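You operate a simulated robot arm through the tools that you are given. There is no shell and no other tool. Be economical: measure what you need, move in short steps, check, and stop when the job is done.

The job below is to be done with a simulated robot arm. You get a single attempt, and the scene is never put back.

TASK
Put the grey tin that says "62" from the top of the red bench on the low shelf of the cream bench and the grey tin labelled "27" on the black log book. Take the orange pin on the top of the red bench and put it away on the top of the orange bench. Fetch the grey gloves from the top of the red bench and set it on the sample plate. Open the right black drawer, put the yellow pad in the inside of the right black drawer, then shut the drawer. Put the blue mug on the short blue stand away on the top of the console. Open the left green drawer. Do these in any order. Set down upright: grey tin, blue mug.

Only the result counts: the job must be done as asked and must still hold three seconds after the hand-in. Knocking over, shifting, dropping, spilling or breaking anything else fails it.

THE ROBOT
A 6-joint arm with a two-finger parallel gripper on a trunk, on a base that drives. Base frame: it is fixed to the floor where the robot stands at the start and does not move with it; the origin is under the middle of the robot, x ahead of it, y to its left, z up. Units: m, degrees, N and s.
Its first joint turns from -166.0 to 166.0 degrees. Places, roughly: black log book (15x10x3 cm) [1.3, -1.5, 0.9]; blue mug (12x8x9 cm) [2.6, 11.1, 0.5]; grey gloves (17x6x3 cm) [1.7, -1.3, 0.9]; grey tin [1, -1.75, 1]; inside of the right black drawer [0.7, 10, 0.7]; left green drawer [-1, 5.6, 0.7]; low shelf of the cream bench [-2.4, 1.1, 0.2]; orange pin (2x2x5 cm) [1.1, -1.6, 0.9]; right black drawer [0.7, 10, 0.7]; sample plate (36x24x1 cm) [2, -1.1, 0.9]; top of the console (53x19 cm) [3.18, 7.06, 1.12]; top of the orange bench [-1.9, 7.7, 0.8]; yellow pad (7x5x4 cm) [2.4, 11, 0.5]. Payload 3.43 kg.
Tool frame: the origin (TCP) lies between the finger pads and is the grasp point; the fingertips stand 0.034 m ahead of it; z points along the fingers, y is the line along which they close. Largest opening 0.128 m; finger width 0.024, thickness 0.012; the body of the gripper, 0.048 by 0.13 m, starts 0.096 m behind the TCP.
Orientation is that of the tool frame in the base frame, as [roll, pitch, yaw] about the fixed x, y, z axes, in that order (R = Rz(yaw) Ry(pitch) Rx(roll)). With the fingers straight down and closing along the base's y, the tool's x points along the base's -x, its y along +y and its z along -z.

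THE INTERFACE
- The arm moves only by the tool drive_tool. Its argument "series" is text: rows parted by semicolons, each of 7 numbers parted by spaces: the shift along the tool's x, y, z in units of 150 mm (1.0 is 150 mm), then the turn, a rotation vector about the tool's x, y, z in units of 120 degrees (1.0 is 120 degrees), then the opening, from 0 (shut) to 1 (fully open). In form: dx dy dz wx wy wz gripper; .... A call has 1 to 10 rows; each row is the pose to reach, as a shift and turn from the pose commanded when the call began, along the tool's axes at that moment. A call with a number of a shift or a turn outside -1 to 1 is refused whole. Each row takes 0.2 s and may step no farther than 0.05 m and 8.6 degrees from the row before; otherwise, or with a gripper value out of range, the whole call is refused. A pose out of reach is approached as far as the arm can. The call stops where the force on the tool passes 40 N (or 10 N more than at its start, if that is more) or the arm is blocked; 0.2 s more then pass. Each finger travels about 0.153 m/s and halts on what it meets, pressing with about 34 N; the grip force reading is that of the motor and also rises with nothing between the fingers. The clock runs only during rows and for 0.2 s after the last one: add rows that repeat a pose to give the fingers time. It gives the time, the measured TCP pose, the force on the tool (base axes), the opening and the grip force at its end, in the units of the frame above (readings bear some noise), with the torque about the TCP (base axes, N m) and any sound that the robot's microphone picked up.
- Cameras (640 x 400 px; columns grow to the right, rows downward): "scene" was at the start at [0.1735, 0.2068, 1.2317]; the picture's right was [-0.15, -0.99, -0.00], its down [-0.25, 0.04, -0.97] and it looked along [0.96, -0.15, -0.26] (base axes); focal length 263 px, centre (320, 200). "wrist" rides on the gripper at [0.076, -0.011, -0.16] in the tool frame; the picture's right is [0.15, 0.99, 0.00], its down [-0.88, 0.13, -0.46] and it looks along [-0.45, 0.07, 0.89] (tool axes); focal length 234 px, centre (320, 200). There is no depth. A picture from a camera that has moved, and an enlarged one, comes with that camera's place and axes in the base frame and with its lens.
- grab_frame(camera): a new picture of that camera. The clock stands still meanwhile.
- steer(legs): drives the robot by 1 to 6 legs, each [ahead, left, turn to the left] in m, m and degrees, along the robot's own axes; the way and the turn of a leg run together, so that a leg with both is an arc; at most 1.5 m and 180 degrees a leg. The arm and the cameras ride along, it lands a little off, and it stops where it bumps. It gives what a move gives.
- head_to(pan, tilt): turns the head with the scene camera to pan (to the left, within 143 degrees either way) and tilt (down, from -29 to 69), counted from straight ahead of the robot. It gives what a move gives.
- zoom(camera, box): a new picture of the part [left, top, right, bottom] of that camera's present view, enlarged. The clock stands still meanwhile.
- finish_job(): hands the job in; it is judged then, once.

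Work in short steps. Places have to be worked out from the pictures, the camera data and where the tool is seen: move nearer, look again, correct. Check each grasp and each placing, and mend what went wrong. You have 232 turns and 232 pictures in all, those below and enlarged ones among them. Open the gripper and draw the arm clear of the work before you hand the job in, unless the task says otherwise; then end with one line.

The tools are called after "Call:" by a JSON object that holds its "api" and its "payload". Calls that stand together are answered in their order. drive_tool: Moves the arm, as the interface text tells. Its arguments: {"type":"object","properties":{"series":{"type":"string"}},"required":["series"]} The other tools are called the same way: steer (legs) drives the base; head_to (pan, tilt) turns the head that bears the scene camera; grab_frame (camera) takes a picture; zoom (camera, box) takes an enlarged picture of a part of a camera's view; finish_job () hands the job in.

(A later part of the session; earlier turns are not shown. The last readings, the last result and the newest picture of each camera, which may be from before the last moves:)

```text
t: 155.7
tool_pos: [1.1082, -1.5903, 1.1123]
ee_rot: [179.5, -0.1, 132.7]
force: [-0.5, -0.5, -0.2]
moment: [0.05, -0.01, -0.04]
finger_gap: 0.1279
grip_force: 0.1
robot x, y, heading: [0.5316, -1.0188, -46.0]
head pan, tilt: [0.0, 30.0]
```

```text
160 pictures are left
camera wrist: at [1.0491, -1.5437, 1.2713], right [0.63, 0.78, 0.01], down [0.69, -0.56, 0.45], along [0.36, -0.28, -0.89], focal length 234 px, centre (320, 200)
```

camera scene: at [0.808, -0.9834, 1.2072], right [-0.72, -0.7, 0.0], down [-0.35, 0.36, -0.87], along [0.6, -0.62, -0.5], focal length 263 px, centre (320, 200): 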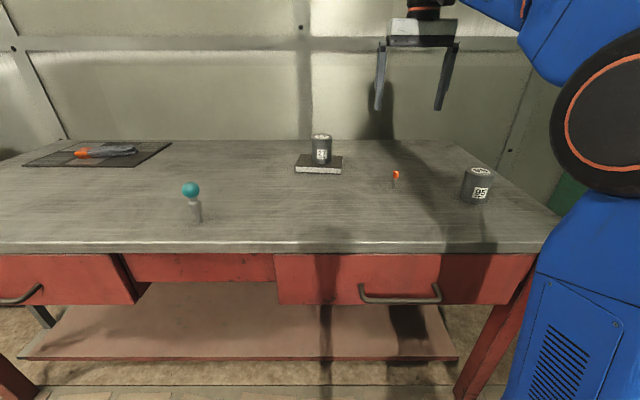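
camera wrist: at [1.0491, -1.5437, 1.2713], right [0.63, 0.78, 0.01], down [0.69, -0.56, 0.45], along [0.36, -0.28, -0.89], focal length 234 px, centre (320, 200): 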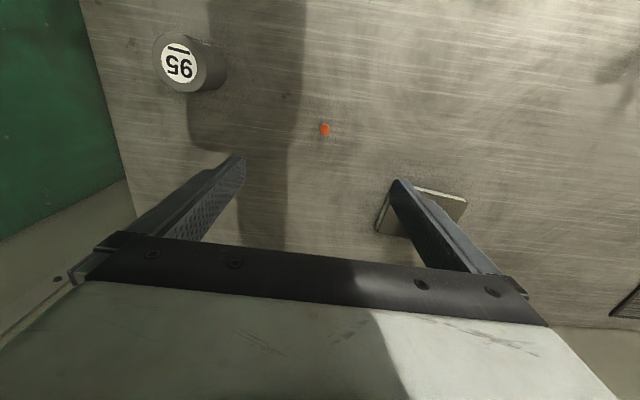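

The pin is at about (1.102, −1.572). I align over it with the gripper half open and go partly down.

Call:
{"api": "drive_tool", "payload": {"series": "0.06 0.02 0.2 0 0 0 0.6; 0.12 0.05 0.4 0 0 0 0.5; 0.12 0.05 0.6 0 0 0 0.5; 0.12 0.05 0.75 0 0 0 0.5; 0.12 0.05 0.75 0 0 0 0.5"}}

Call:
{"api": "grab_frame", "payload": {"camera": "wrist"}}

Call:
{"api": "zoom", "payload": {"camera": "scene", "box": [330, 80, 490, 200]}}

```text
t: 156.8
tool_pos: [1.1022, -1.5716, 1.0003]
ee_rot: [179.5, -0.2, 132.9]
force: [0.1, -0.2, 0.3]
moment: [0.03, 0.0, 0.0]
finger_gap: 0.064
grip_force: 0.0
robot x, y, heading: [0.5326, -1.0168, -45.7]
head pan, tilt: [0.0, 30.0]
```

```text
159 pictures are left
camera wrist: at [1.0426, -1.5247, 1.1591], right [0.63, 0.78, 0.01], down [0.69, -0.56, 0.45], along [0.36, -0.28, -0.89], focal length 234 px, centre (320, 200)
```

wrist: 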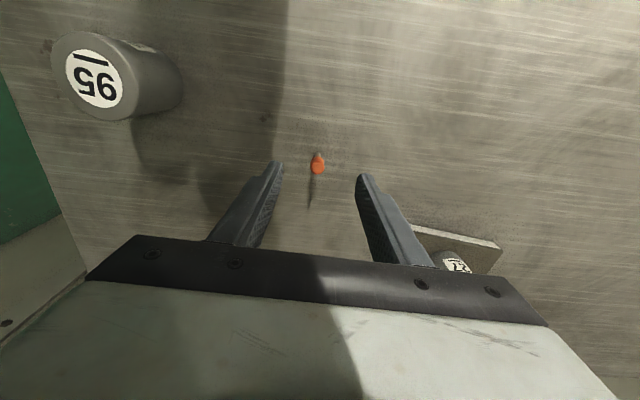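

```text
3.33 times, centred on (410, 140) of scene
camera zoom: at [0.808, -0.9834, 1.2072], right [-0.72, -0.7, 0.0], down [-0.35, 0.36, -0.87], along [0.6, -0.62, -0.5], focal length 878 px, centre (20, 400)
```

zoom: 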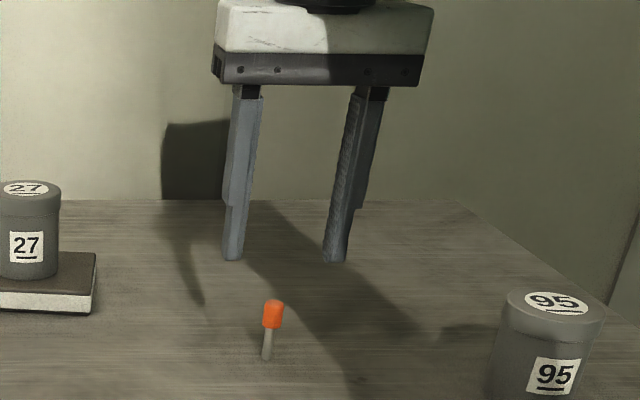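

Aligned. I go down to z≈0.918 and close.

Call:
{"api": "drive_tool", "payload": {"series": "0 0 0.3 0 0 0 0.5; 0 0 0.45 0 0 0 0.5; 0 0 0.545 0 0 0 0.5; 0 0 0.545 0 0 0 0.3; 0 0 0.545 0 0 0 0.1; 0 0 0.545 0 0 0 0; 0 0 0.545 0 0 0 0"}}

Call:
{"api": "grab_frame", "payload": {"camera": "wrist"}}

Call:
{"api": "zoom", "payload": {"camera": "scene", "box": [330, 80, 490, 200]}}

```text
t: 158.4
tool_pos: [1.1031, -1.5708, 0.9176]
ee_rot: [179.5, -0.1, 132.8]
force: [0.3, -0.5, 0.3]
moment: [0.0, -0.01, 0.02]
finger_gap: 0.0129
grip_force: 34.1
robot x, y, heading: [0.5305, -1.0172, -46.0]
head pan, tilt: [0.0, 30.0]
```

```text
157 pictures are left
camera wrist: at [1.0431, -1.5239, 1.077], right [0.63, 0.78, 0.01], down [0.69, -0.56, 0.45], along [0.36, -0.28, -0.89], focal length 234 px, centre (320, 200)
```

wrist: 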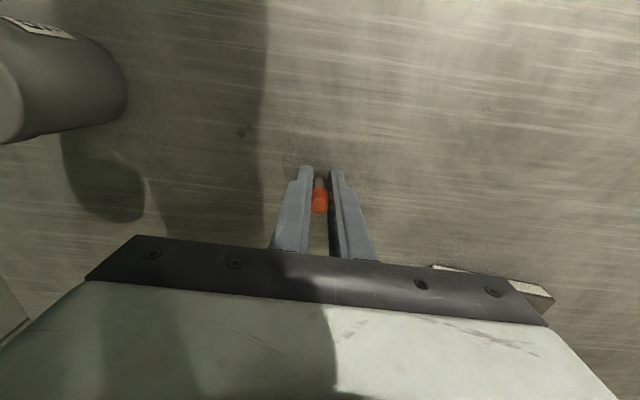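

```text
3.33 times, centred on (410, 140) of scene
camera zoom: at [0.8079, -0.9834, 1.2072], right [-0.72, -0.7, 0.0], down [-0.35, 0.36, -0.87], along [0.6, -0.62, -0.5], focal length 878 px, centre (20, 400)
```

zoom: 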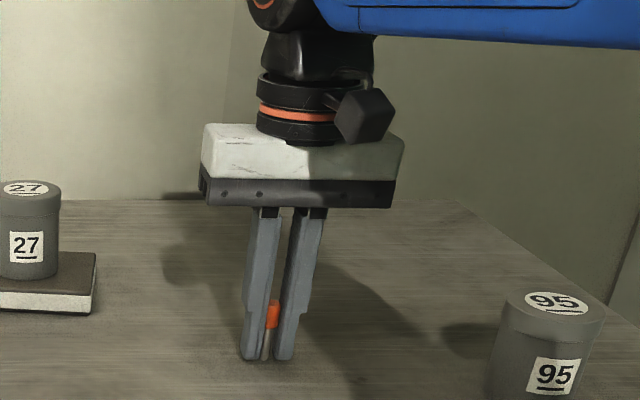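

Pin held. I lift, draw the arm in, back up along the aisle and turn to look down the shop.

Call:
{"api": "drive_tool", "payload": {"series": "0 0 -0.3 0 0 0 0; 0 0 -0.6 0 0 0 0; 0.2 0 -0.8 0 0 0 0; 0.4 0 -1 0 0 0 0; 0.7 0 -1 0 0 0 0; 1 0 -1 0 0 0 0; 1 0 -1 0 0 0 0"}}

Call:
{"api": "drive_tool", "payload": {"series": "0.2 0 -0.15 0 0 0 0; 0.4 0 -0.2 0 0 0 0; 0.6 0 -0.2 0 0 0 0; 0.6 0 -0.2 0 0 0 0"}}

Call:
{"api": "steer", "payload": {"legs": [[-0.9, 0.3, 0], [-1.3, 0.2, 0], [-1.4, 0, 0], [0, 0, 90]]}}

Call:
{"api": "head_to", "payload": {"pan": 0, "tilt": 15}}

Call:
{"api": "grab_frame", "payload": {"camera": "scene"}}

```text
t: 160.1
tool_pos: [0.9994, -1.4631, 1.0686]
ee_rot: [179.5, -0.2, 132.9]
force: [-0.5, 0.1, -0.2]
moment: [0.01, 0.0, -0.01]
finger_gap: 0.0132
grip_force: 33.9
robot x, y, heading: [0.5261, -1.0131, -45.9]
head pan, tilt: [0.0, 30.0]
```

```text
t: 161.1
tool_pos: [0.9389, -1.3972, 1.0996]
ee_rot: [179.6, -0.2, 132.7]
force: [0.1, 0.3, -0.6]
moment: [-0.02, -0.02, 0.03]
finger_gap: 0.013
grip_force: 34.0
robot x, y, heading: [0.5314, -1.0162, -45.8]
head pan, tilt: [0.0, 30.0]
```

```text
t: 182.6
tool_pos: [-1.2342, 2.331, 1.0994]
ee_rot: [179.5, -0.2, -137.4]
force: [0.7, -0.3, -0.7]
moment: [-0.02, 0.0, -0.02]
finger_gap: 0.0132
grip_force: 33.9
robot x, y, heading: [-1.6167, 1.9227, 44.1]
head pan, tilt: [0.0, 30.0]
```

```text
t: 183.4
tool_pos: [-1.2347, 2.331, 1.0982]
ee_rot: [179.5, -0.2, -137.3]
force: [0.2, 0.3, -0.1]
moment: [-0.01, -0.01, -0.03]
finger_gap: 0.0131
grip_force: 34.1
robot x, y, heading: [-1.6169, 1.9223, 44.0]
head pan, tilt: [0.0, 15.0]
```

```text
155 pictures are left
camera scene: at [-1.643, 2.2024, 1.2314], right [0.7, -0.72, 0.0], down [-0.19, -0.18, -0.97], along [0.69, 0.67, -0.26], focal length 263 px, centre (320, 200)
```

scene: 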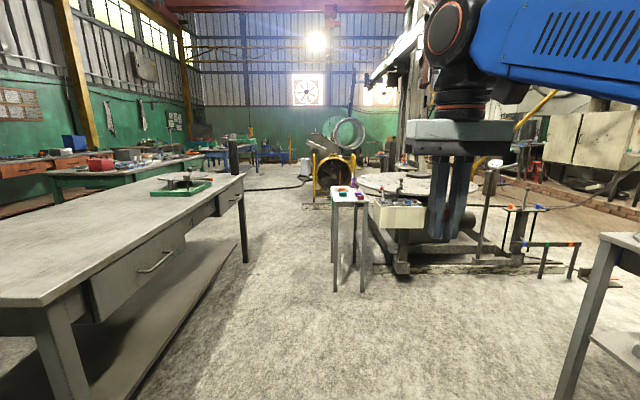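

There is a corridor between the grey table (left≥0.94) and the stool (left≤0.1). I centre on it and drive through.

Call:
{"api": "steer", "payload": {"legs": [[0, 0.52, 1], [1.3, 0, 0]]}}

Call:
{"api": "head_to", "payload": {"pan": 0, "tilt": 25}}

Call:
{"api": "grab_frame", "payload": {"camera": "scene"}}

```text
t: 192.5
tool_pos: [-0.7004, 3.6283, 1.0996]
ee_rot: [179.4, -0.2, -136.1]
force: [0.1, 0.7, -0.3]
moment: [-0.06, -0.05, 0.01]
finger_gap: 0.0132
grip_force: 33.5
robot x, y, heading: [-1.0733, 3.2137, 45.2]
head pan, tilt: [0.0, 15.0]
```

```text
t: 193.2
tool_pos: [-0.701, 3.6265, 1.0996]
ee_rot: [179.5, -0.1, -136.2]
force: [0.2, -0.5, -0.2]
moment: [-0.02, 0.0, 0.03]
finger_gap: 0.0134
grip_force: 33.6
robot x, y, heading: [-1.0719, 3.2097, 45.1]
head pan, tilt: [0.0, 25.0]
```

```text
154 pictures are left
camera scene: at [-1.1081, 3.4903, 1.2152], right [0.71, -0.7, 0.0], down [-0.3, -0.3, -0.91], along [0.64, 0.64, -0.42], focal length 263 px, centre (320, 200)
```

scene: 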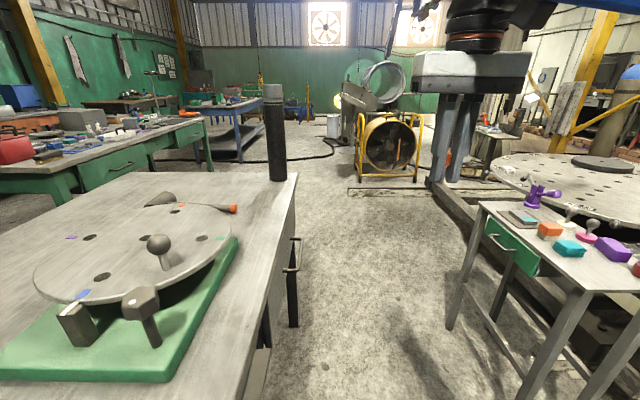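

The corridor centre is about 9 cm to my right, with the grey table edge at left 0.30 and the stool leg at −0.47. I pass through and look left.

Call:
{"api": "steer", "payload": {"legs": [[0, -0.085, 0], [1.5, 0, 0], [0.4, 0, 0]]}}

Call:
{"api": "head_to", "payload": {"pan": 70, "tilt": 20}}

Call:
{"api": "grab_frame", "payload": {"camera": "scene"}}

Call:
{"api": "head_to", "payload": {"pan": 20, "tilt": 20}}

Call:
{"api": "grab_frame", "payload": {"camera": "scene"}}

```text
t: 203.4
tool_pos: [0.6921, 4.9046, 1.0993]
ee_rot: [179.5, 0.0, -136.5]
force: [0.6, 0.1, -0.2]
moment: [0.02, -0.01, 0.03]
finger_gap: 0.013
grip_force: 34.8
robot x, y, heading: [0.3185, 4.4908, 45.2]
head pan, tilt: [0.0, 25.0]
```

```text
t: 204.8
tool_pos: [0.6934, 4.9052, 1.0996]
ee_rot: [179.4, -0.2, -136.5]
force: [0.5, 0.1, 0.7]
moment: [-0.01, 0.01, 0.02]
finger_gap: 0.0132
grip_force: 34.1
robot x, y, heading: [0.3179, 4.4907, 45.0]
head pan, tilt: [70.0, 20.0]
```

```text
153 pictures are left
camera scene: at [0.1808, 4.7882, 1.2233], right [0.91, 0.42, 0.0], down [0.14, -0.31, -0.94], along [-0.4, 0.85, -0.34], focal length 263 px, centre (320, 200)
```

scene: 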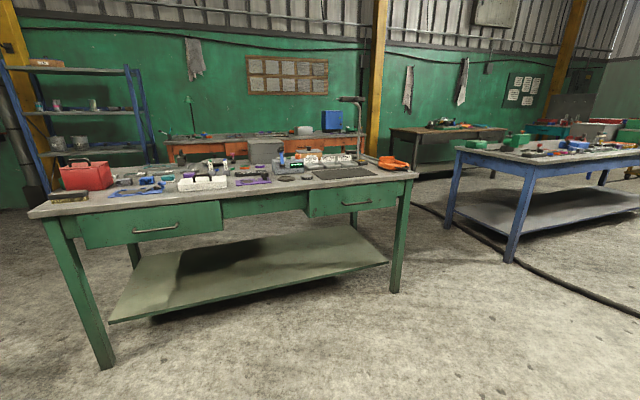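

```text
t: 206.0
tool_pos: [0.6921, 4.9053, 1.0988]
ee_rot: [179.5, -0.1, -136.4]
force: [0.9, 0.7, 0.1]
moment: [-0.03, 0.02, 0.0]
finger_gap: 0.013
grip_force: 33.8
robot x, y, heading: [0.3159, 4.4884, 44.9]
head pan, tilt: [20.0, 20.0]
```

```text
152 pictures are left
camera scene: at [0.2594, 4.7881, 1.2233], right [0.91, -0.42, 0.0], down [-0.14, -0.31, -0.94], along [0.4, 0.85, -0.34], focal length 263 px, centre (320, 200)
```

scene: 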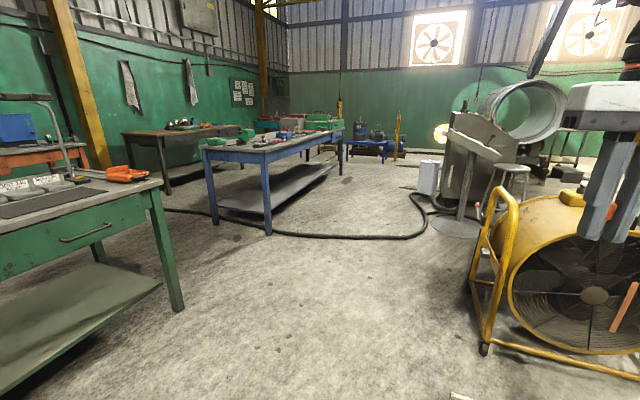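

The lane between the green table's end (t≈4.55) and the blue table and hose (t≈5.6) leads to the orange bench. I shift left past the fan, go ahead, turn left, and drive partway in.

Call:
{"api": "steer", "payload": {"legs": [[0, 0.5, 0], [1.5, 0, 0], [0.12, 0, 0], [0, 0, 90], [1.3, 0, 0]]}}

Call:
{"api": "head_to", "payload": {"pan": 15, "tilt": 25}}

Call:
{"api": "grab_frame", "payload": {"camera": "scene"}}

```text
t: 226.9
tool_pos: [-0.2606, 7.2672, 1.0989]
ee_rot: [179.5, -0.2, -45.1]
force: [0.1, 0.7, 0.2]
moment: [0.0, 0.01, -0.01]
finger_gap: 0.013
grip_force: 34.2
robot x, y, heading: [0.159, 6.901, 136.3]
head pan, tilt: [20.0, 20.0]
```

```text
t: 227.5
tool_pos: [-0.2596, 7.2675, 1.0997]
ee_rot: [179.5, -0.3, -45.1]
force: [-1.1, 0.3, -0.5]
moment: [0.0, 0.03, 0.0]
finger_gap: 0.0132
grip_force: 34.3
robot x, y, heading: [0.1666, 6.901, 136.4]
head pan, tilt: [15.0, 25.0]
```

```text
151 pictures are left
camera scene: at [-0.1269, 6.8431, 1.2152], right [0.48, 0.88, 0.0], down [0.37, -0.2, -0.91], along [-0.8, 0.44, -0.42], focal length 263 px, centre (320, 200)
```

scene: 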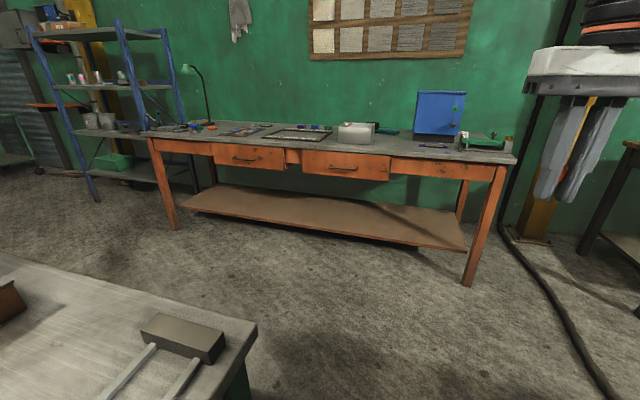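

The orange bench is right ahead, with its front at n≈−6.5. I drive up to it and look at the top.

Call:
{"api": "steer", "payload": {"legs": [[1.05, 0.1, -1]]}}

Call:
{"api": "head_to", "payload": {"pan": 0, "tilt": 32}}

Call:
{"api": "grab_frame", "payload": {"camera": "scene"}}

Call:
{"api": "grab_frame", "payload": {"camera": "wrist"}}

```text
t: 232.9
tool_pos: [-1.0679, 7.9357, 1.0988]
ee_rot: [179.5, -0.2, -46.4]
force: [-0.3, 0.2, 0.2]
moment: [-0.04, -0.01, -0.01]
finger_gap: 0.0133
grip_force: 33.2
robot x, y, heading: [-0.6542, 7.5598, 135.1]
head pan, tilt: [15.0, 25.0]
```

```text
t: 233.7
tool_pos: [-1.0674, 7.9348, 1.0997]
ee_rot: [179.5, -0.2, -46.4]
force: [0.2, -0.1, -0.6]
moment: [0.01, -0.01, 0.0]
finger_gap: 0.0131
grip_force: 34.1
robot x, y, heading: [-0.656, 7.5607, 135.0]
head pan, tilt: [0.0, 32.0]
```

```text
150 pictures are left
camera scene: at [-0.9282, 7.5263, 1.2041], right [0.71, 0.71, 0.0], down [0.37, -0.37, -0.85], along [-0.6, 0.6, -0.53], focal length 263 px, centre (320, 200)
```

scene: 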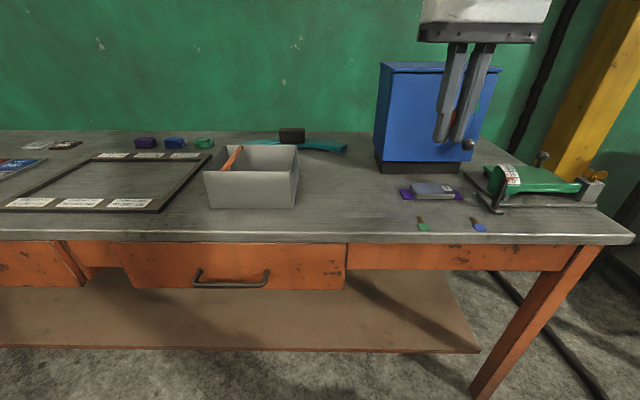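

```text
149 pictures are left
camera wrist: at [-1.007, 7.8897, 1.2583], right [-0.62, -0.79, 0.01], down [-0.7, 0.55, 0.45], along [-0.36, 0.27, -0.89], focal length 234 px, centre (320, 200)
```

wrist: 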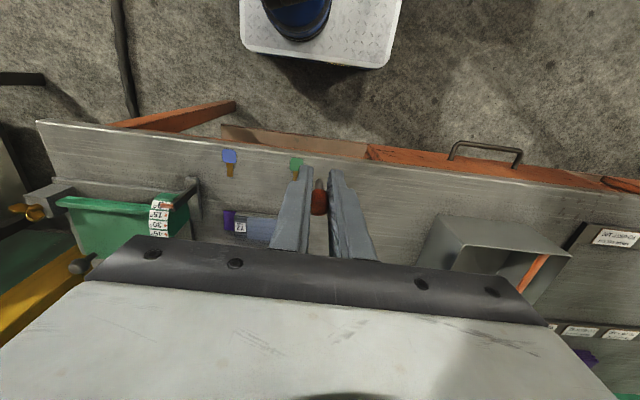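

There is a clear spot between the grey bin and the blue cabinet, about 0.80 m ahead and 0.13 m left. I bring the pin over it.

Call:
{"api": "drive_tool", "payload": {"series": "-0.25 0.15 0 0 0 0 0; -0.5 0.3 0 0 0 0 0; -0.75 0.5 0 0 0 0 0; -1 0.68 0 0 0 0 0; -1 0.68 0 0 0 0 0"}}

Call:
{"api": "drive_tool", "payload": {"series": "-0.2 0 0.2 0 0 0 0; -0.4 0 0.4 0 0 0 0; -0.6 0 0.6 0 0 0 0; -0.62 0 0.85 0 0 0 0; -0.62 0 1 0 0 0 0; -0.62 0 1 0 0 0 0"}}

Call:
{"api": "grab_frame", "payload": {"camera": "scene"}}

Call:
{"api": "grab_frame", "payload": {"camera": "wrist"}}

```text
t: 234.9
tool_pos: [-1.248, 7.9751, 1.0996]
ee_rot: [179.5, -0.2, -46.4]
force: [1.2, -0.7, 0.2]
moment: [-0.01, -0.03, 0.03]
finger_gap: 0.0129
grip_force: 34.4
robot x, y, heading: [-0.6529, 7.5623, 135.1]
head pan, tilt: [0.0, 32.0]
```

```text
t: 236.3
tool_pos: [-1.31, 8.0407, 0.9487]
ee_rot: [179.6, -0.2, -46.5]
force: [-0.7, -0.1, -0.2]
moment: [0.01, -0.03, -0.01]
finger_gap: 0.013
grip_force: 33.8
robot x, y, heading: [-0.6527, 7.5564, 135.1]
head pan, tilt: [0.0, 32.0]
```

```text
148 pictures are left
camera scene: at [-0.9282, 7.5263, 1.2041], right [0.71, 0.71, 0.0], down [0.37, -0.37, -0.85], along [-0.6, 0.6, -0.53], focal length 263 px, centre (320, 200)
```

scene: 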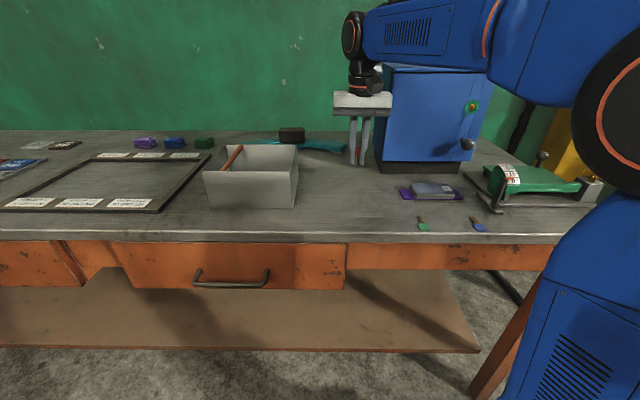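

```text
147 pictures are left
camera wrist: at [-1.2489, 7.9942, 1.1086], right [-0.62, -0.79, 0.01], down [-0.7, 0.55, 0.45], along [-0.36, 0.27, -0.89], focal length 234 px, centre (320, 200)
```

wrist: 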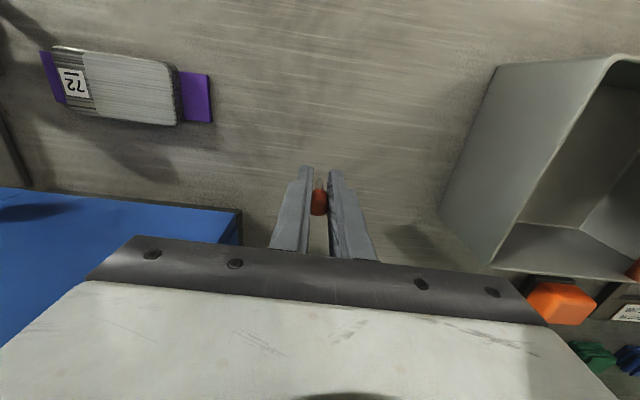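

Clear below. I lower toward the bench top.

Call:
{"api": "drive_tool", "payload": {"series": "0 0 0.2 0 0 0 0; 0 0 0.4 0 0 0 0; 0 0 0.5 0 0 0 0; 0 0 0.5 0 0 0 0"}}

Call:
{"api": "zoom", "payload": {"camera": "scene", "box": [290, 90, 430, 220]}}

```text
t: 237.1
tool_pos: [-1.3097, 8.0398, 0.8846]
ee_rot: [179.3, 0.6, -46.3]
force: [11.0, -5.6, 17.6]
moment: [-0.16, -0.63, -0.15]
finger_gap: 0.0133
grip_force: 33.8
robot x, y, heading: [-0.6557, 7.5609, 135.0]
head pan, tilt: [0.0, 32.0]
stopped in row 4: the force on the tool passed its limit at 70 N (the readings are from after the stop); the commanded pose is now the measured one
```

```text
3.08 times, centred on (360, 155) of scene
camera zoom: at [-0.9274, 7.5258, 1.2042], right [0.71, 0.71, 0.0], down [0.37, -0.37, -0.85], along [-0.6, 0.6, -0.53], focal length 810 px, centre (197, 338)
```

zoom: 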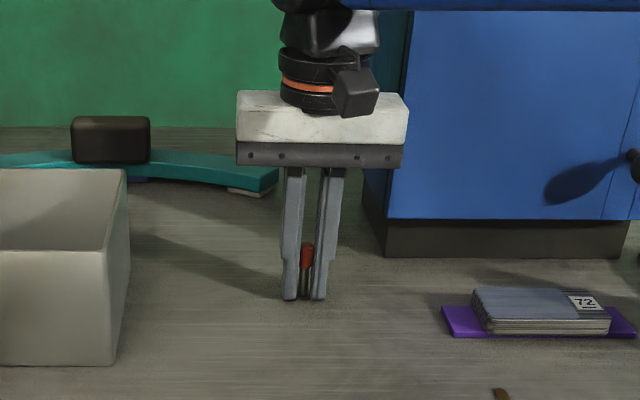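

The pin is on the bench. I ease up 2 mm, open slightly, and rise.

Call:
{"api": "drive_tool", "payload": {"series": "0 0 -0.015 0 0 0 0; 0 0 -0.015 0 0 0 0.15; 0 0 -0.015 0 0 0 0.3; 0 0 -0.015 0 0 0 0.3; 0 0 -0.2 0 0 0 0.3; 0 0 -0.45 0 0 0 0.3; 0 0 -0.7 0 0 0 0.3; 0 0 -0.7 0 0 0 0.3"}}

Call:
{"api": "zoom", "payload": {"camera": "scene", "box": [290, 90, 430, 220]}}

```text
t: 238.9
tool_pos: [-1.3099, 8.0407, 0.9885]
ee_rot: [179.4, 0.3, -46.4]
force: [0.5, -0.3, -0.4]
moment: [0.02, -0.02, -0.01]
finger_gap: 0.0387
grip_force: 0.2
robot x, y, heading: [-0.6586, 7.5629, 135.0]
head pan, tilt: [0.0, 32.0]
```

```text
3.08 times, centred on (360, 155) of scene
camera zoom: at [-0.9282, 7.5263, 1.2041], right [0.71, 0.71, 0.0], down [0.37, -0.37, -0.85], along [-0.6, 0.6, -0.53], focal length 810 px, centre (197, 338)
```

zoom: 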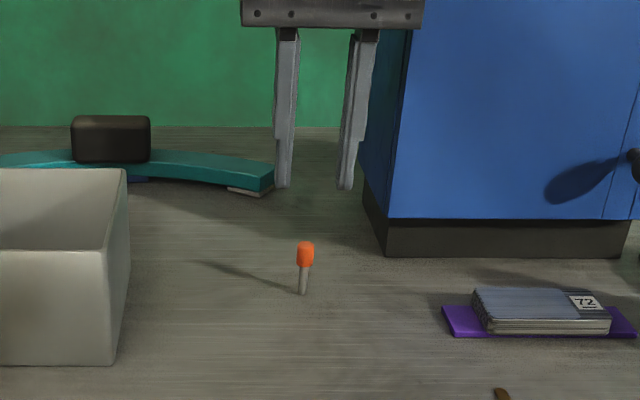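

The pin stands on the orange bench. I retract the arm, back out of the lane and strafe to the green table's left drawer.

Call:
{"api": "drive_tool", "payload": {"series": "0.25 0 -0.2 0 0 0 0.3; 0.5 0 -0.4 0 0 0 0.3; 0.75 0 -0.6 0 0 0 0.3; 1 0 -0.7 0 0 0 0.3; 1 0 -0.7 0 0 0 0.3"}}

Call:
{"api": "steer", "payload": {"legs": [[-1.2, -0.1, 0], [-1.1, 0, 0], [0, 1.2, 0]]}}

Call:
{"api": "head_to", "payload": {"pan": 0, "tilt": 32}}

Call:
{"api": "grab_frame", "payload": {"camera": "scene"}}

```text
t: 240.1
tool_pos: [-1.2039, 7.9342, 1.0919]
ee_rot: [179.2, 0.3, -46.4]
force: [-0.1, -0.6, -0.3]
moment: [-0.04, -0.01, -0.01]
finger_gap: 0.0385
grip_force: 0.0
robot x, y, heading: [-0.6536, 7.5596, 134.9]
head pan, tilt: [0.0, 32.0]
```

```text
t: 257.2
tool_pos: [-0.3446, 5.5169, 1.0918]
ee_rot: [179.3, 0.4, -46.7]
force: [-0.2, -0.6, -1.0]
moment: [-0.02, 0.0, 0.0]
finger_gap: 0.0387
grip_force: 0.0
robot x, y, heading: [0.2057, 5.1459, 134.6]
head pan, tilt: [0.0, 32.0]
```

```text
t: 257.8
tool_pos: [-0.3445, 5.5164, 1.0896]
ee_rot: [179.3, 0.4, -46.7]
force: [-0.2, 1.1, -0.2]
moment: [0.03, -0.03, 0.01]
finger_gap: 0.0386
grip_force: 0.0
robot x, y, heading: [0.2059, 5.136, 134.8]
head pan, tilt: [0.0, 32.0]
```

```text
144 pictures are left
camera scene: at [-0.0705, 5.1074, 1.2041], right [0.71, 0.7, 0.0], down [0.37, -0.38, -0.85], along [-0.6, 0.6, -0.53], focal length 263 px, centre (320, 200)
```

scene: 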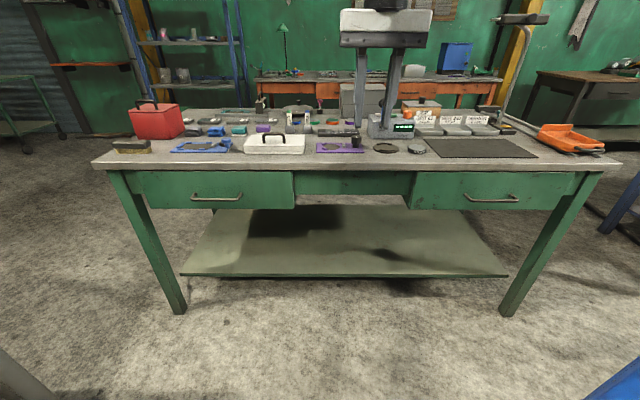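

I see the left green drawer's handle at about 0.94 m ahead, 0.575 m left, z≈0.73. I stand back 0.27 m and left 0.5 m, and start tilting the tool to horizontal so it can pinch the bar.

Call:
{"api": "steer", "payload": {"legs": [[-0.27, 0, 0], [0, 0.5, 0]]}}

Call:
{"api": "drive_tool", "payload": {"series": "-0.1 0 0 0 -0.07 0 0.5; -0.2 0 0 0 -0.14 0 0.5; -0.3 0 0 0 -0.21 0 0.5; -0.4 0 0 0 -0.28 0 0.5; -0.5 0 0 0 -0.35 0 0.5; -0.6 0 0 0 -0.42 0 0.5; -0.7 0 0 0 -0.49 0 0.5; -0.8 0 0 0 -0.56 0 0.5; -0.9 0 0 0 -0.63 0 0.5; -1 0 0 0 -0.7 0 0.5"}}

Call:
{"api": "grab_frame", "payload": {"camera": "scene"}}

```text
t: 262.3
tool_pos: [-0.511, 4.9749, 1.0925]
ee_rot: [179.4, 0.4, -47.0]
force: [0.1, -0.6, -0.2]
moment: [0.01, -0.01, -0.01]
finger_gap: 0.0386
grip_force: 0.0
robot x, y, heading: [0.0378, 4.5975, 134.4]
head pan, tilt: [0.0, 32.0]
```

```text
t: 264.5
tool_pos: [-0.6128, 5.0835, 1.092]
ee_rot: [172.9, 84.4, -54.0]
force: [-0.2, 0.0, -0.1]
moment: [0.02, -0.03, 0.02]
finger_gap: 0.064
grip_force: 0.0
robot x, y, heading: [0.0384, 4.5946, 134.5]
head pan, tilt: [0.0, 32.0]
```

```text
143 pictures are left
camera scene: at [-0.2383, 4.5644, 1.2041], right [0.71, 0.7, 0.0], down [0.37, -0.38, -0.85], along [-0.59, 0.6, -0.53], focal length 263 px, centre (320, 200)
```

scene: 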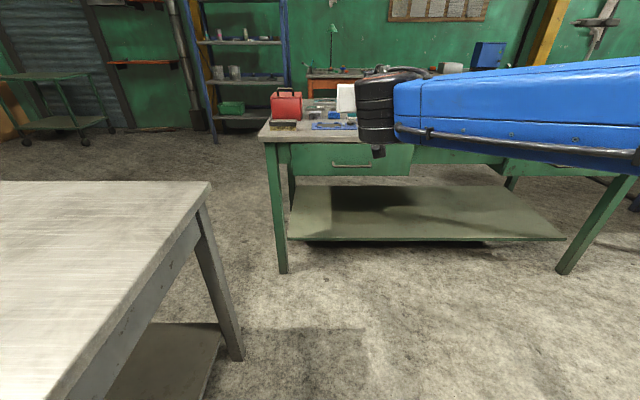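

The arm is nearly level. I finish the tilt, then roll the gripper 90° so that it closes vertically.

Call:
{"api": "drive_tool", "payload": {"series": "0 0 0 0 -0.05 0 0.5; 0 0 0 0 -0.05 0 0.5"}}

Call:
{"api": "drive_tool", "payload": {"series": "0 0 0 0 0 0.07 0.5; 0 0 0 0 0 0.14 0.5; 0 0 0 0 0 0.21 0.5; 0 0 0 0 0 0.28 0.5; 0 0 0 0 0 0.35 0.5; 0 0 0 0 0 0.42 0.5; 0 0 0 0 0 0.49 0.5; 0 0 0 0 0 0.56 0.5; 0 0 0 0 0 0.63 0.5; 0 0 0 0 0 0.7 0.5"}}

Call:
{"api": "drive_tool", "payload": {"series": "0 0 0 0 0 0.05 0.5; 0 0 0 0 0 0.05 0.5"}}

Call:
{"api": "grab_frame", "payload": {"camera": "wrist"}}

Call:
{"api": "grab_frame", "payload": {"camera": "scene"}}

```text
t: 265.1
tool_pos: [-0.6128, 5.0848, 1.0924]
ee_rot: [54.8, 89.2, -172.1]
force: [-0.5, 0.0, -0.5]
moment: [-0.02, 0.01, -0.02]
finger_gap: 0.064
grip_force: 0.2
robot x, y, heading: [0.0358, 4.5952, 134.4]
head pan, tilt: [0.0, 32.0]
```

```text
t: 267.3
tool_pos: [-0.592, 5.0849, 1.1599]
ee_rot: [93.4, 6.8, -136.1]
force: [0.4, 0.2, -0.7]
moment: [-0.02, 0.03, -0.01]
finger_gap: 0.064
grip_force: 0.1
out of reach, approached as far as the arm can: row 8, 9, 10
robot x, y, heading: [0.0368, 4.5972, 134.5]
head pan, tilt: [0.0, 32.0]
```

```text
t: 267.9
tool_pos: [-0.5877, 5.0869, 1.174]
ee_rot: [94.1, 1.3, -136.3]
force: [0.4, 0.2, -0.1]
moment: [0.02, 0.01, 0.0]
finger_gap: 0.0642
grip_force: 0.0
out of reach, approached as far as the arm can: row 1, 2
robot x, y, heading: [0.0351, 4.5916, 134.4]
head pan, tilt: [0.0, 32.0]
```

```text
142 pictures are left
camera wrist: at [-0.5319, 4.9194, 1.173], right [-0.17, -0.06, 0.98], down [0.94, 0.29, 0.18], along [-0.29, 0.96, 0.01], focal length 234 px, centre (320, 200)
```

wrist: 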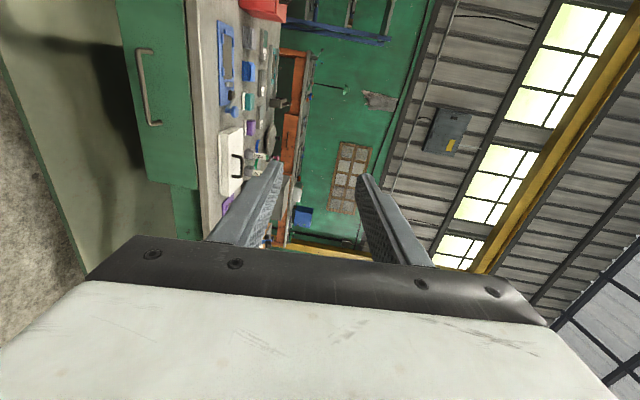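

```text
141 pictures are left
camera scene: at [-0.2384, 4.5644, 1.2041], right [0.71, 0.7, 0.0], down [0.37, -0.38, -0.85], along [-0.59, 0.6, -0.53], focal length 263 px, centre (320, 200)
```

scene: 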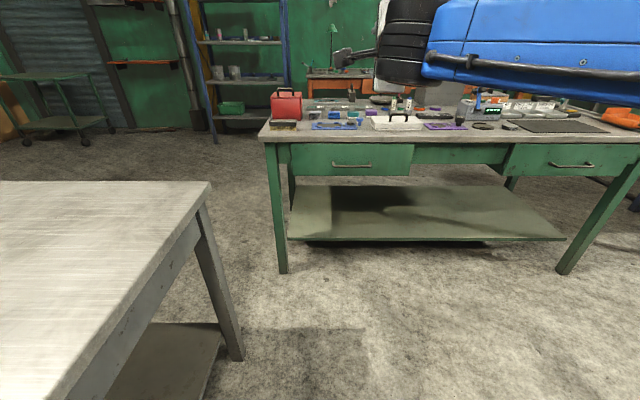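

Two views agree on the handle at (−0.867, 5.398, 0.733). I lower the tool to its height with a standoff.

Call:
{"api": "drive_tool", "payload": {"series": "-0.1 -0.25 0 0 0 0 0.5; -0.24 -0.5 0 0 0 0 0.5; -0.24 -0.75 0 0 0 0 0.5; -0.24 -0.95 0 0 0 0 0.5; -0.24 -0.95 0 0 0 0 0.5"}}

Call:
{"api": "drive_tool", "payload": {"series": "0 -0.25 0.15 0 0 0 0.5; 0 -0.5 0.3 0 0 0 0.5; 0 -0.75 0.45 0 0 0 0.5; 0 -0.95 0.6 0 0 0 0.5; 0 -0.95 0.6 0 0 0 0.5"}}

Call:
{"api": "drive_tool", "payload": {"series": "0 -0.25 0.15 0 0 0 0.5; 0 -0.5 0.3 0 0 0 0.5; 0 -0.5 0.6 0 0 0 0.5; 0 -0.5 0.8 0 0 0 0.5; 0 -0.5 0.8 0 0 0 0.5"}}

Call:
{"api": "grab_frame", "payload": {"camera": "wrist"}}

Call:
{"api": "grab_frame", "payload": {"camera": "scene"}}

```text
t: 269.1
tool_pos: [-0.5238, 5.116, 1.1034]
ee_rot: [97.3, 2.0, -135.5]
force: [-0.7, -0.5, 0.5]
moment: [0.0, -0.01, 0.02]
finger_gap: 0.0641
grip_force: 0.1
out of reach, approached as far as the arm can: row 1, 2, 3, 4, 5
robot x, y, heading: [0.0336, 4.598, 134.6]
head pan, tilt: [0.0, 32.0]
```

```text
t: 270.3
tool_pos: [-0.5386, 5.1715, 1.0402]
ee_rot: [102.6, 2.6, -134.2]
force: [-0.3, -0.8, -0.3]
moment: [-0.02, -0.04, 0.03]
finger_gap: 0.064
grip_force: 0.1
out of reach, approached as far as the arm can: row 1, 2, 3, 4, 5
robot x, y, heading: [0.0369, 4.5952, 134.6]
head pan, tilt: [0.0, 32.0]
```

```text
t: 271.5
tool_pos: [-0.6084, 5.2157, 0.9746]
ee_rot: [109.3, 0.9, -127.3]
force: [-0.1, -0.3, -0.9]
moment: [-0.02, 0.05, 0.0]
finger_gap: 0.0643
grip_force: 0.0
out of reach, approached as far as the arm can: row 1, 2, 3, 4
robot x, y, heading: [0.035, 4.5969, 134.3]
head pan, tilt: [0.0, 32.0]
```

```text
140 pictures are left
camera wrist: at [-0.5326, 5.0612, 1.0144], right [-0.36, 0.07, 0.93], down [0.84, 0.46, 0.29], along [-0.41, 0.88, -0.22], focal length 234 px, centre (320, 200)
```

wrist: 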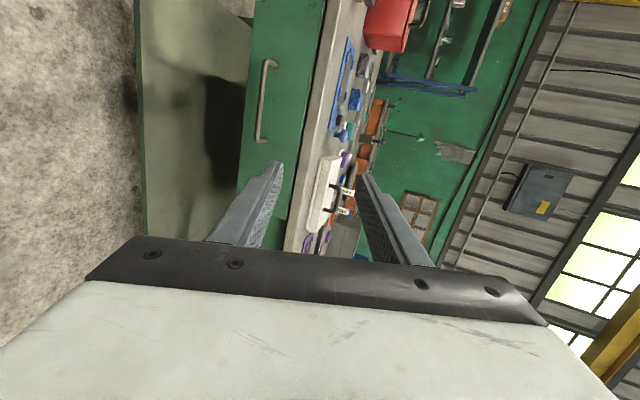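

```text
139 pictures are left
camera scene: at [-0.2383, 4.5644, 1.2041], right [0.71, 0.7, 0.0], down [0.37, -0.38, -0.85], along [-0.59, 0.6, -0.53], focal length 263 px, centre (320, 200)
```

scene: 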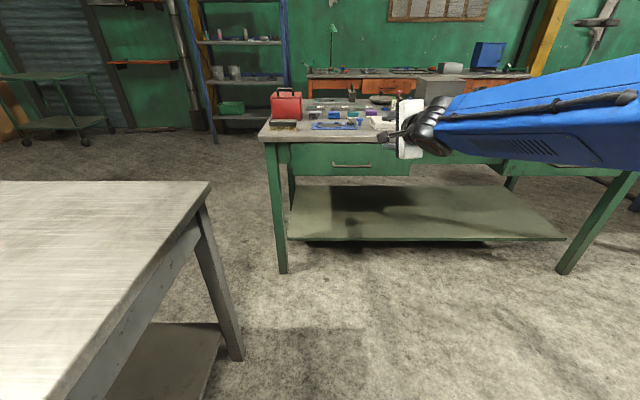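

The commanded pose (forward ~1.01 m, z≈0.732) is now probably reachable and the arm is lagging. I hold to let it converge.

Call:
{"api": "drive_tool", "payload": {"series": "0 0 0 0 0 0 0.5; 0 0 0 0 0 0 0.5; 0 0 0 0 0 0 0.5; 0 0 0 0 0 0 0.5; 0 0 0 0 0 0 0.5; 0 0 0 0 0 0 0.5"}}

Call:
{"api": "grab_frame", "payload": {"camera": "wrist"}}

```text
t: 272.9
tool_pos: [-0.6092, 5.2158, 0.9739]
ee_rot: [109.3, 0.8, -127.4]
force: [-0.4, 0.9, -0.2]
moment: [0.03, 0.01, -0.04]
finger_gap: 0.0642
grip_force: 0.1
robot x, y, heading: [0.0334, 4.5986, 134.7]
head pan, tilt: [0.0, 32.0]
```

```text
138 pictures are left
camera wrist: at [-0.5325, 5.0611, 1.0145], right [-0.36, 0.07, 0.93], down [0.84, 0.46, 0.29], along [-0.41, 0.88, -0.22], focal length 234 px, centre (320, 200)
```

wrist: 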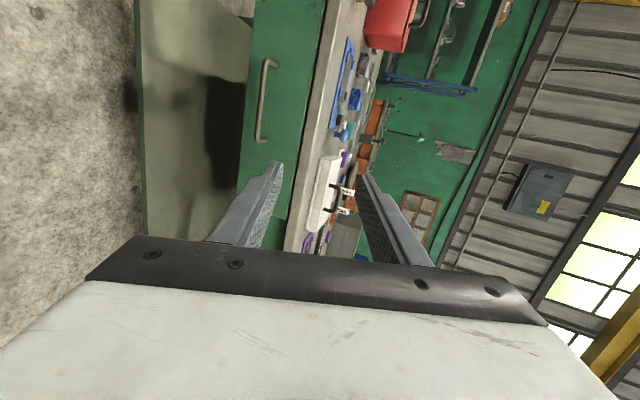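

The wrist cannot bend to level with the forearm this steep, so a longer reach and a 15–20° down tilt should do. I back off 0.15 m, extend forward and correct the heading skew.

Call:
{"api": "steer", "payload": {"legs": [[-0.15, 0, 0]]}}

Call:
{"api": "drive_tool", "payload": {"series": "0 0.08 0.23 0 -0.02 0.006 0.5; 0 0.16 0.46 0 -0.04 0.013 0.5; 0 0.24 0.69 0 -0.063 0.022 0.5; 0 0.33 0.94 0 -0.063 0.022 0.5; 0 0.33 0.94 0 -0.063 0.022 0.5"}}

```text
t: 274.2
tool_pos: [-0.5035, 5.1084, 0.9738]
ee_rot: [109.4, 0.9, -127.5]
force: [0.4, -0.1, 0.2]
moment: [0.02, 0.0, -0.01]
finger_gap: 0.0638
grip_force: 0.0
robot x, y, heading: [0.1437, 4.4889, 134.6]
head pan, tilt: [0.0, 32.0]
```

```text
t: 275.4
tool_pos: [-0.6219, 5.1997, 0.9768]
ee_rot: [109.8, 1.0, -135.3]
force: [0.3, -0.4, 0.8]
moment: [0.02, -0.01, 0.01]
finger_gap: 0.0641
grip_force: 0.1
out of reach, approached as far as the arm can: row 3
robot x, y, heading: [0.1403, 4.4919, 134.5]
head pan, tilt: [0.0, 32.0]
```

Now heading and tilt are good. I go forward and down to a 10 cm standoff from the bar.

Call:
{"api": "drive_tool", "payload": {"series": "0.02 -0.1 0.19 0 0 0 0.5; 0.05 -0.2 0.38 0 0 0 0.5; 0.08 -0.3 0.57 0 0 0 0.5; 0.1 -0.42 0.75 0 0 0 0.5; 0.12 -0.53 0.93 0 0 0 0.5; 0.12 -0.53 0.93 0 0 0 0.5"}}

Call:
{"api": "drive_tool", "payload": {"series": "0.02 -0.1 0.19 0 0 0 0.5; 0.05 -0.2 0.38 0 0 0 0.5; 0.08 -0.3 0.57 0 0 0 0.5; 0.1 -0.42 0.75 0 0 0 0.5; 0.12 -0.53 0.93 0 0 0 0.5; 0.12 -0.53 0.93 0 0 0 0.5"}}

Call:
{"api": "grab_frame", "payload": {"camera": "wrist"}}

Call:
{"api": "grab_frame", "payload": {"camera": "scene"}}

```text
t: 276.9
tool_pos: [-0.7202, 5.2795, 0.9016]
ee_rot: [112.9, 1.2, -134.8]
force: [1.0, -0.6, -0.4]
moment: [0.01, 0.01, 0.02]
finger_gap: 0.0641
grip_force: 0.0
out of reach, approached as far as the arm can: row 1, 2, 3, 4, 5, 6
robot x, y, heading: [0.1373, 4.4892, 134.4]
head pan, tilt: [0.0, 32.0]
```

```text
t: 278.2
tool_pos: [-0.8078, 5.3059, 0.7547]
ee_rot: [114.8, -3.9, -124.9]
force: [-0.3, -0.2, 0.5]
moment: [-0.01, 0.0, 0.02]
finger_gap: 0.0639
grip_force: 0.0
out of reach, approached as far as the arm can: row 1, 2, 3, 4, 5
robot x, y, heading: [0.1389, 4.4909, 134.7]
head pan, tilt: [0.0, 32.0]
```

```text
137 pictures are left
camera wrist: at [-0.7252, 5.1611, 0.8159], right [-0.39, 0.17, 0.91], down [0.81, 0.53, 0.25], along [-0.44, 0.83, -0.34], focal length 234 px, centre (320, 200)
```

wrist: 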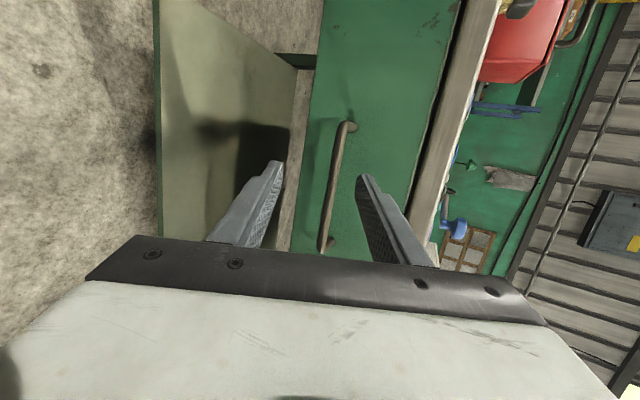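

```text
136 pictures are left
camera scene: at [-0.1333, 4.4576, 1.2041], right [0.71, 0.7, 0.0], down [0.37, -0.38, -0.85], along [-0.59, 0.61, -0.53], focal length 263 px, centre (320, 200)
```

scene: 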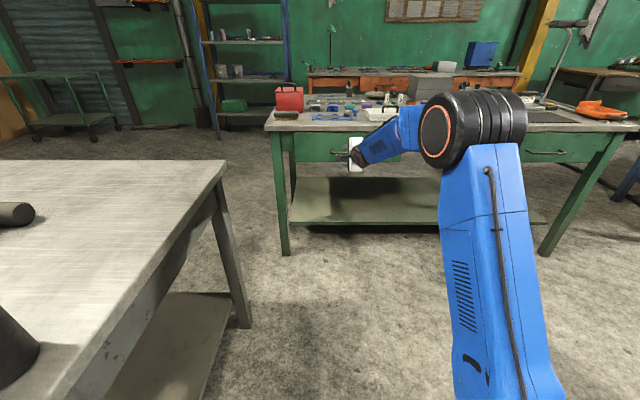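

The bar lies between the fingers, about 11 cm ahead along the tool axis and 2 cm toward the upper finger. I advance.

Call:
{"api": "drive_tool", "payload": {"series": "0 0.13 0.1 0 0 0 0.6; 0 0.13 0.25 0 0 0 0.6; 0 0.13 0.4 0 0 0 0.6; 0 0.13 0.55 0 0 0 0.6; 0 0.13 0.55 0 0 0 0.6"}}

Call:
{"api": "grab_frame", "payload": {"camera": "wrist"}}

Call:
{"api": "zoom", "payload": {"camera": "scene", "box": [260, 90, 440, 220]}}

```text
t: 279.4
tool_pos: [-0.8523, 5.3895, 0.7234]
ee_rot: [109.3, 0.9, -135.5]
force: [0.3, 0.3, -0.2]
moment: [-0.01, -0.02, 0.0]
finger_gap: 0.0771
grip_force: 0.0
out of reach, approached as far as the arm can: row 1
robot x, y, heading: [0.1387, 4.4878, 134.7]
head pan, tilt: [0.0, 32.0]
```

```text
135 pictures are left
camera wrist: at [-0.7984, 5.2247, 0.7624], right [-0.34, 0.12, 0.93], down [0.9, 0.34, 0.29], along [-0.28, 0.93, -0.22], focal length 234 px, centre (320, 200)
```

wrist: 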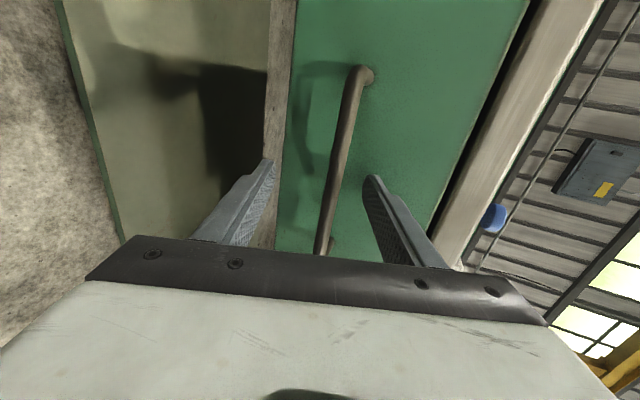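

```text
3.08 times, centred on (350, 155) of scene
camera zoom: at [-0.1333, 4.4576, 1.2041], right [0.71, 0.7, 0.0], down [0.37, -0.38, -0.85], along [-0.59, 0.61, -0.53], focal length 810 px, centre (228, 338)
```

zoom: 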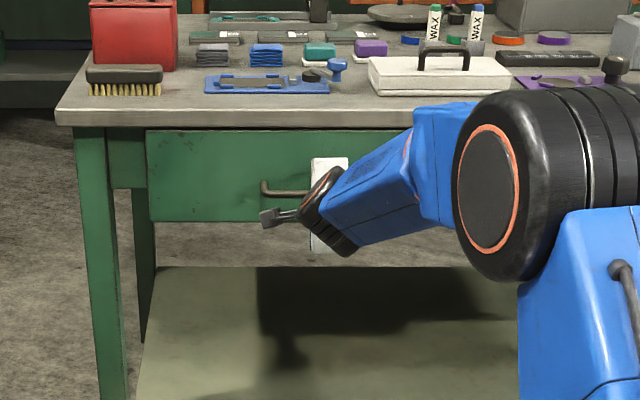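

The pose is now as commanded, with the bar right at the pads. I advance about 1 cm, and close on it.

Call:
{"api": "drive_tool", "payload": {"series": "0 0.04 0.07 0 0 0 0.6; 0 0.04 0.07 0 0 0 0.4; 0 0.04 0.07 0 0 0 0.2; 0 0.04 0.07 0 0 0 0; 0 0.04 0.07 0 0 0 0; 0 0.04 0.07 0 0 0 0"}}

Call:
{"api": "grab_frame", "payload": {"camera": "wrist"}}

```text
t: 279.8
tool_pos: [-0.8558, 5.392, 0.7267]
ee_rot: [109.2, 1.0, -135.3]
force: [29.6, -25.5, 1.2]
moment: [0.9, 1.08, -0.3]
finger_gap: 0.0709
grip_force: 0.0
robot x, y, heading: [0.1421, 4.4899, 134.6]
head pan, tilt: [0.0, 32.0]
stopped in row 1: the force on the tool passed its limit at 69 N (the readings are from after the stop); the commanded pose is now the measured one
```

```text
133 pictures are left
camera wrist: at [-0.8015, 5.2278, 0.7667], right [-0.34, 0.12, 0.93], down [0.9, 0.34, 0.29], along [-0.28, 0.93, -0.22], focal length 234 px, centre (320, 200)
```

wrist: 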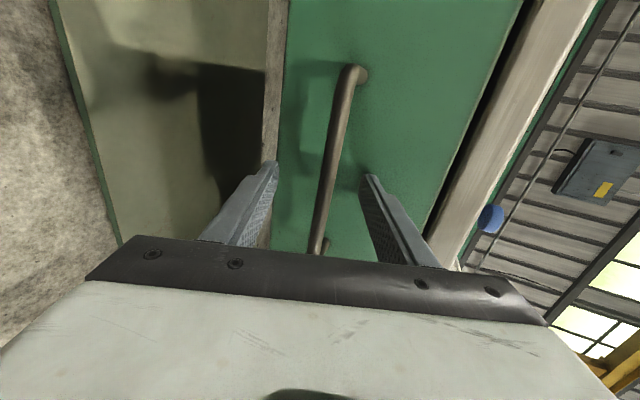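

The fingertips touched the drawer face, so the bar is well inside. I back off 5 mm and close.

Call:
{"api": "drive_tool", "payload": {"series": "0 0 -0.04 0 0 0 0.6; 0 0 -0.04 0 0 0 0.4; 0 0 -0.04 0 0 0 0.2; 0 0 -0.04 0 0 0 0; 0 0 -0.04 0 0 0 0; 0 0 -0.04 0 0 0 0"}}

Call:
{"api": "grab_frame", "payload": {"camera": "wrist"}}

```text
t: 281.2
tool_pos: [-0.8534, 5.3869, 0.732]
ee_rot: [109.0, 0.9, -135.6]
force: [-7.0, 2.5, 27.7]
moment: [-0.53, 0.8, -0.67]
finger_gap: 0.0119
grip_force: 45.1
robot x, y, heading: [0.1434, 4.4887, 134.3]
head pan, tilt: [0.0, 32.0]
```

```text
132 pictures are left
camera wrist: at [-0.7987, 5.2244, 0.7706], right [-0.34, 0.12, 0.93], down [0.9, 0.34, 0.28], along [-0.28, 0.93, -0.22], focal length 234 px, centre (320, 200)
```

wrist: 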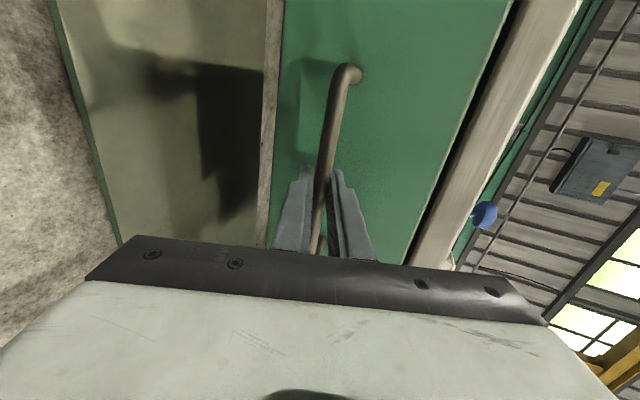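

The bar is gripped. I relieve the vertical load by moving up 4 mm, then pull the drawer open by backing the base.

Call:
{"api": "drive_tool", "payload": {"series": "0 0.03 0 0 0 0 0; 0 0.03 0 0 0 0 0"}}

Call:
{"api": "steer", "payload": {"legs": [[-0.1, 0, 0]]}}

Call:
{"api": "grab_frame", "payload": {"camera": "wrist"}}

Call:
{"api": "zoom", "payload": {"camera": "scene", "box": [260, 90, 440, 220]}}

```text
t: 281.8
tool_pos: [-0.8531, 5.3887, 0.732]
ee_rot: [109.3, 0.9, -135.4]
force: [-2.3, 0.2, 12.7]
moment: [-0.69, 0.84, -0.23]
finger_gap: 0.0117
grip_force: 44.9
robot x, y, heading: [0.141, 4.4873, 134.4]
head pan, tilt: [0.0, 32.0]
```

```text
t: 283.0
tool_pos: [-0.7836, 5.3182, 0.7318]
ee_rot: [109.3, 0.8, -135.4]
force: [1.2, 4.0, 2.5]
moment: [-0.74, 0.73, -0.31]
finger_gap: 0.012
grip_force: 45.1
robot x, y, heading: [0.2124, 4.4141, 134.5]
head pan, tilt: [0.0, 32.0]
```

```text
131 pictures are left
camera wrist: at [-0.7299, 5.154, 0.7715], right [-0.34, 0.12, 0.93], down [0.9, 0.34, 0.29], along [-0.28, 0.93, -0.22], focal length 234 px, centre (320, 200)
```

wrist: 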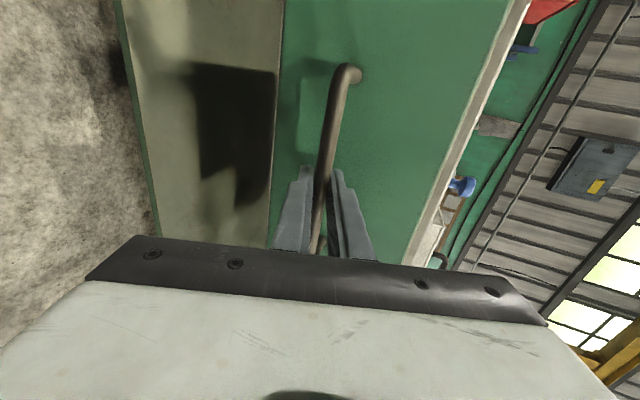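

```text
3.08 times, centred on (350, 155) of scene
camera zoom: at [-0.0626, 4.3858, 1.2041], right [0.71, 0.7, 0.0], down [0.37, -0.38, -0.85], along [-0.59, 0.6, -0.53], focal length 810 px, centre (228, 338)
```

zoom: 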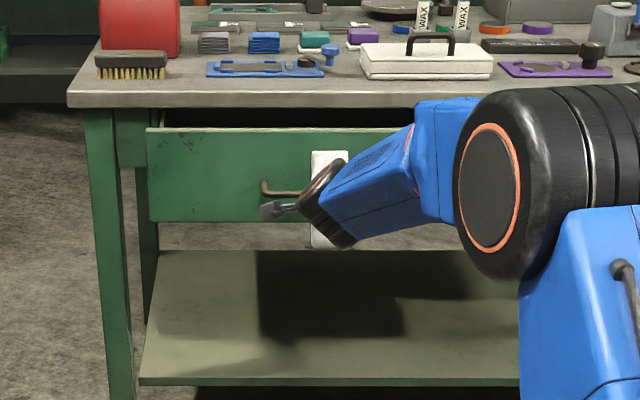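

The drawer is opening. I pull another 0.17 m.

Call:
{"api": "steer", "payload": {"legs": [[-0.17, 0, 0]]}}

Call:
{"api": "grab_frame", "payload": {"camera": "scene"}}

```text
t: 284.4
tool_pos: [-0.6649, 5.1948, 0.7315]
ee_rot: [109.2, 0.9, -135.5]
force: [-3.9, -1.5, 1.2]
moment: [-0.74, 0.8, -0.15]
finger_gap: 0.012
grip_force: 45.0
robot x, y, heading: [0.3298, 4.2966, 134.5]
head pan, tilt: [0.0, 32.0]
```

```text
129 pictures are left
camera scene: at [0.0573, 4.2635, 1.2041], right [0.71, 0.7, 0.0], down [0.37, -0.38, -0.85], along [-0.59, 0.6, -0.53], focal length 263 px, centre (320, 200)
```

scene: 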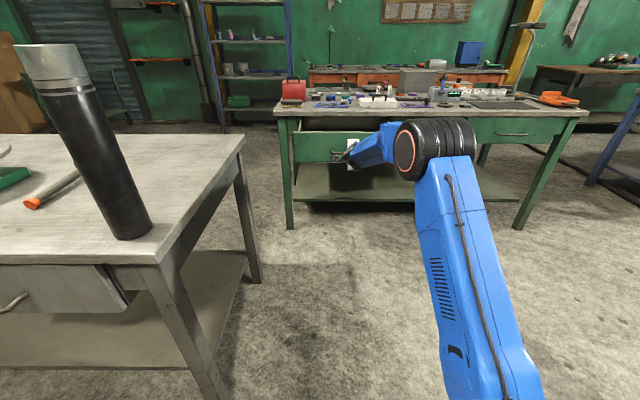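

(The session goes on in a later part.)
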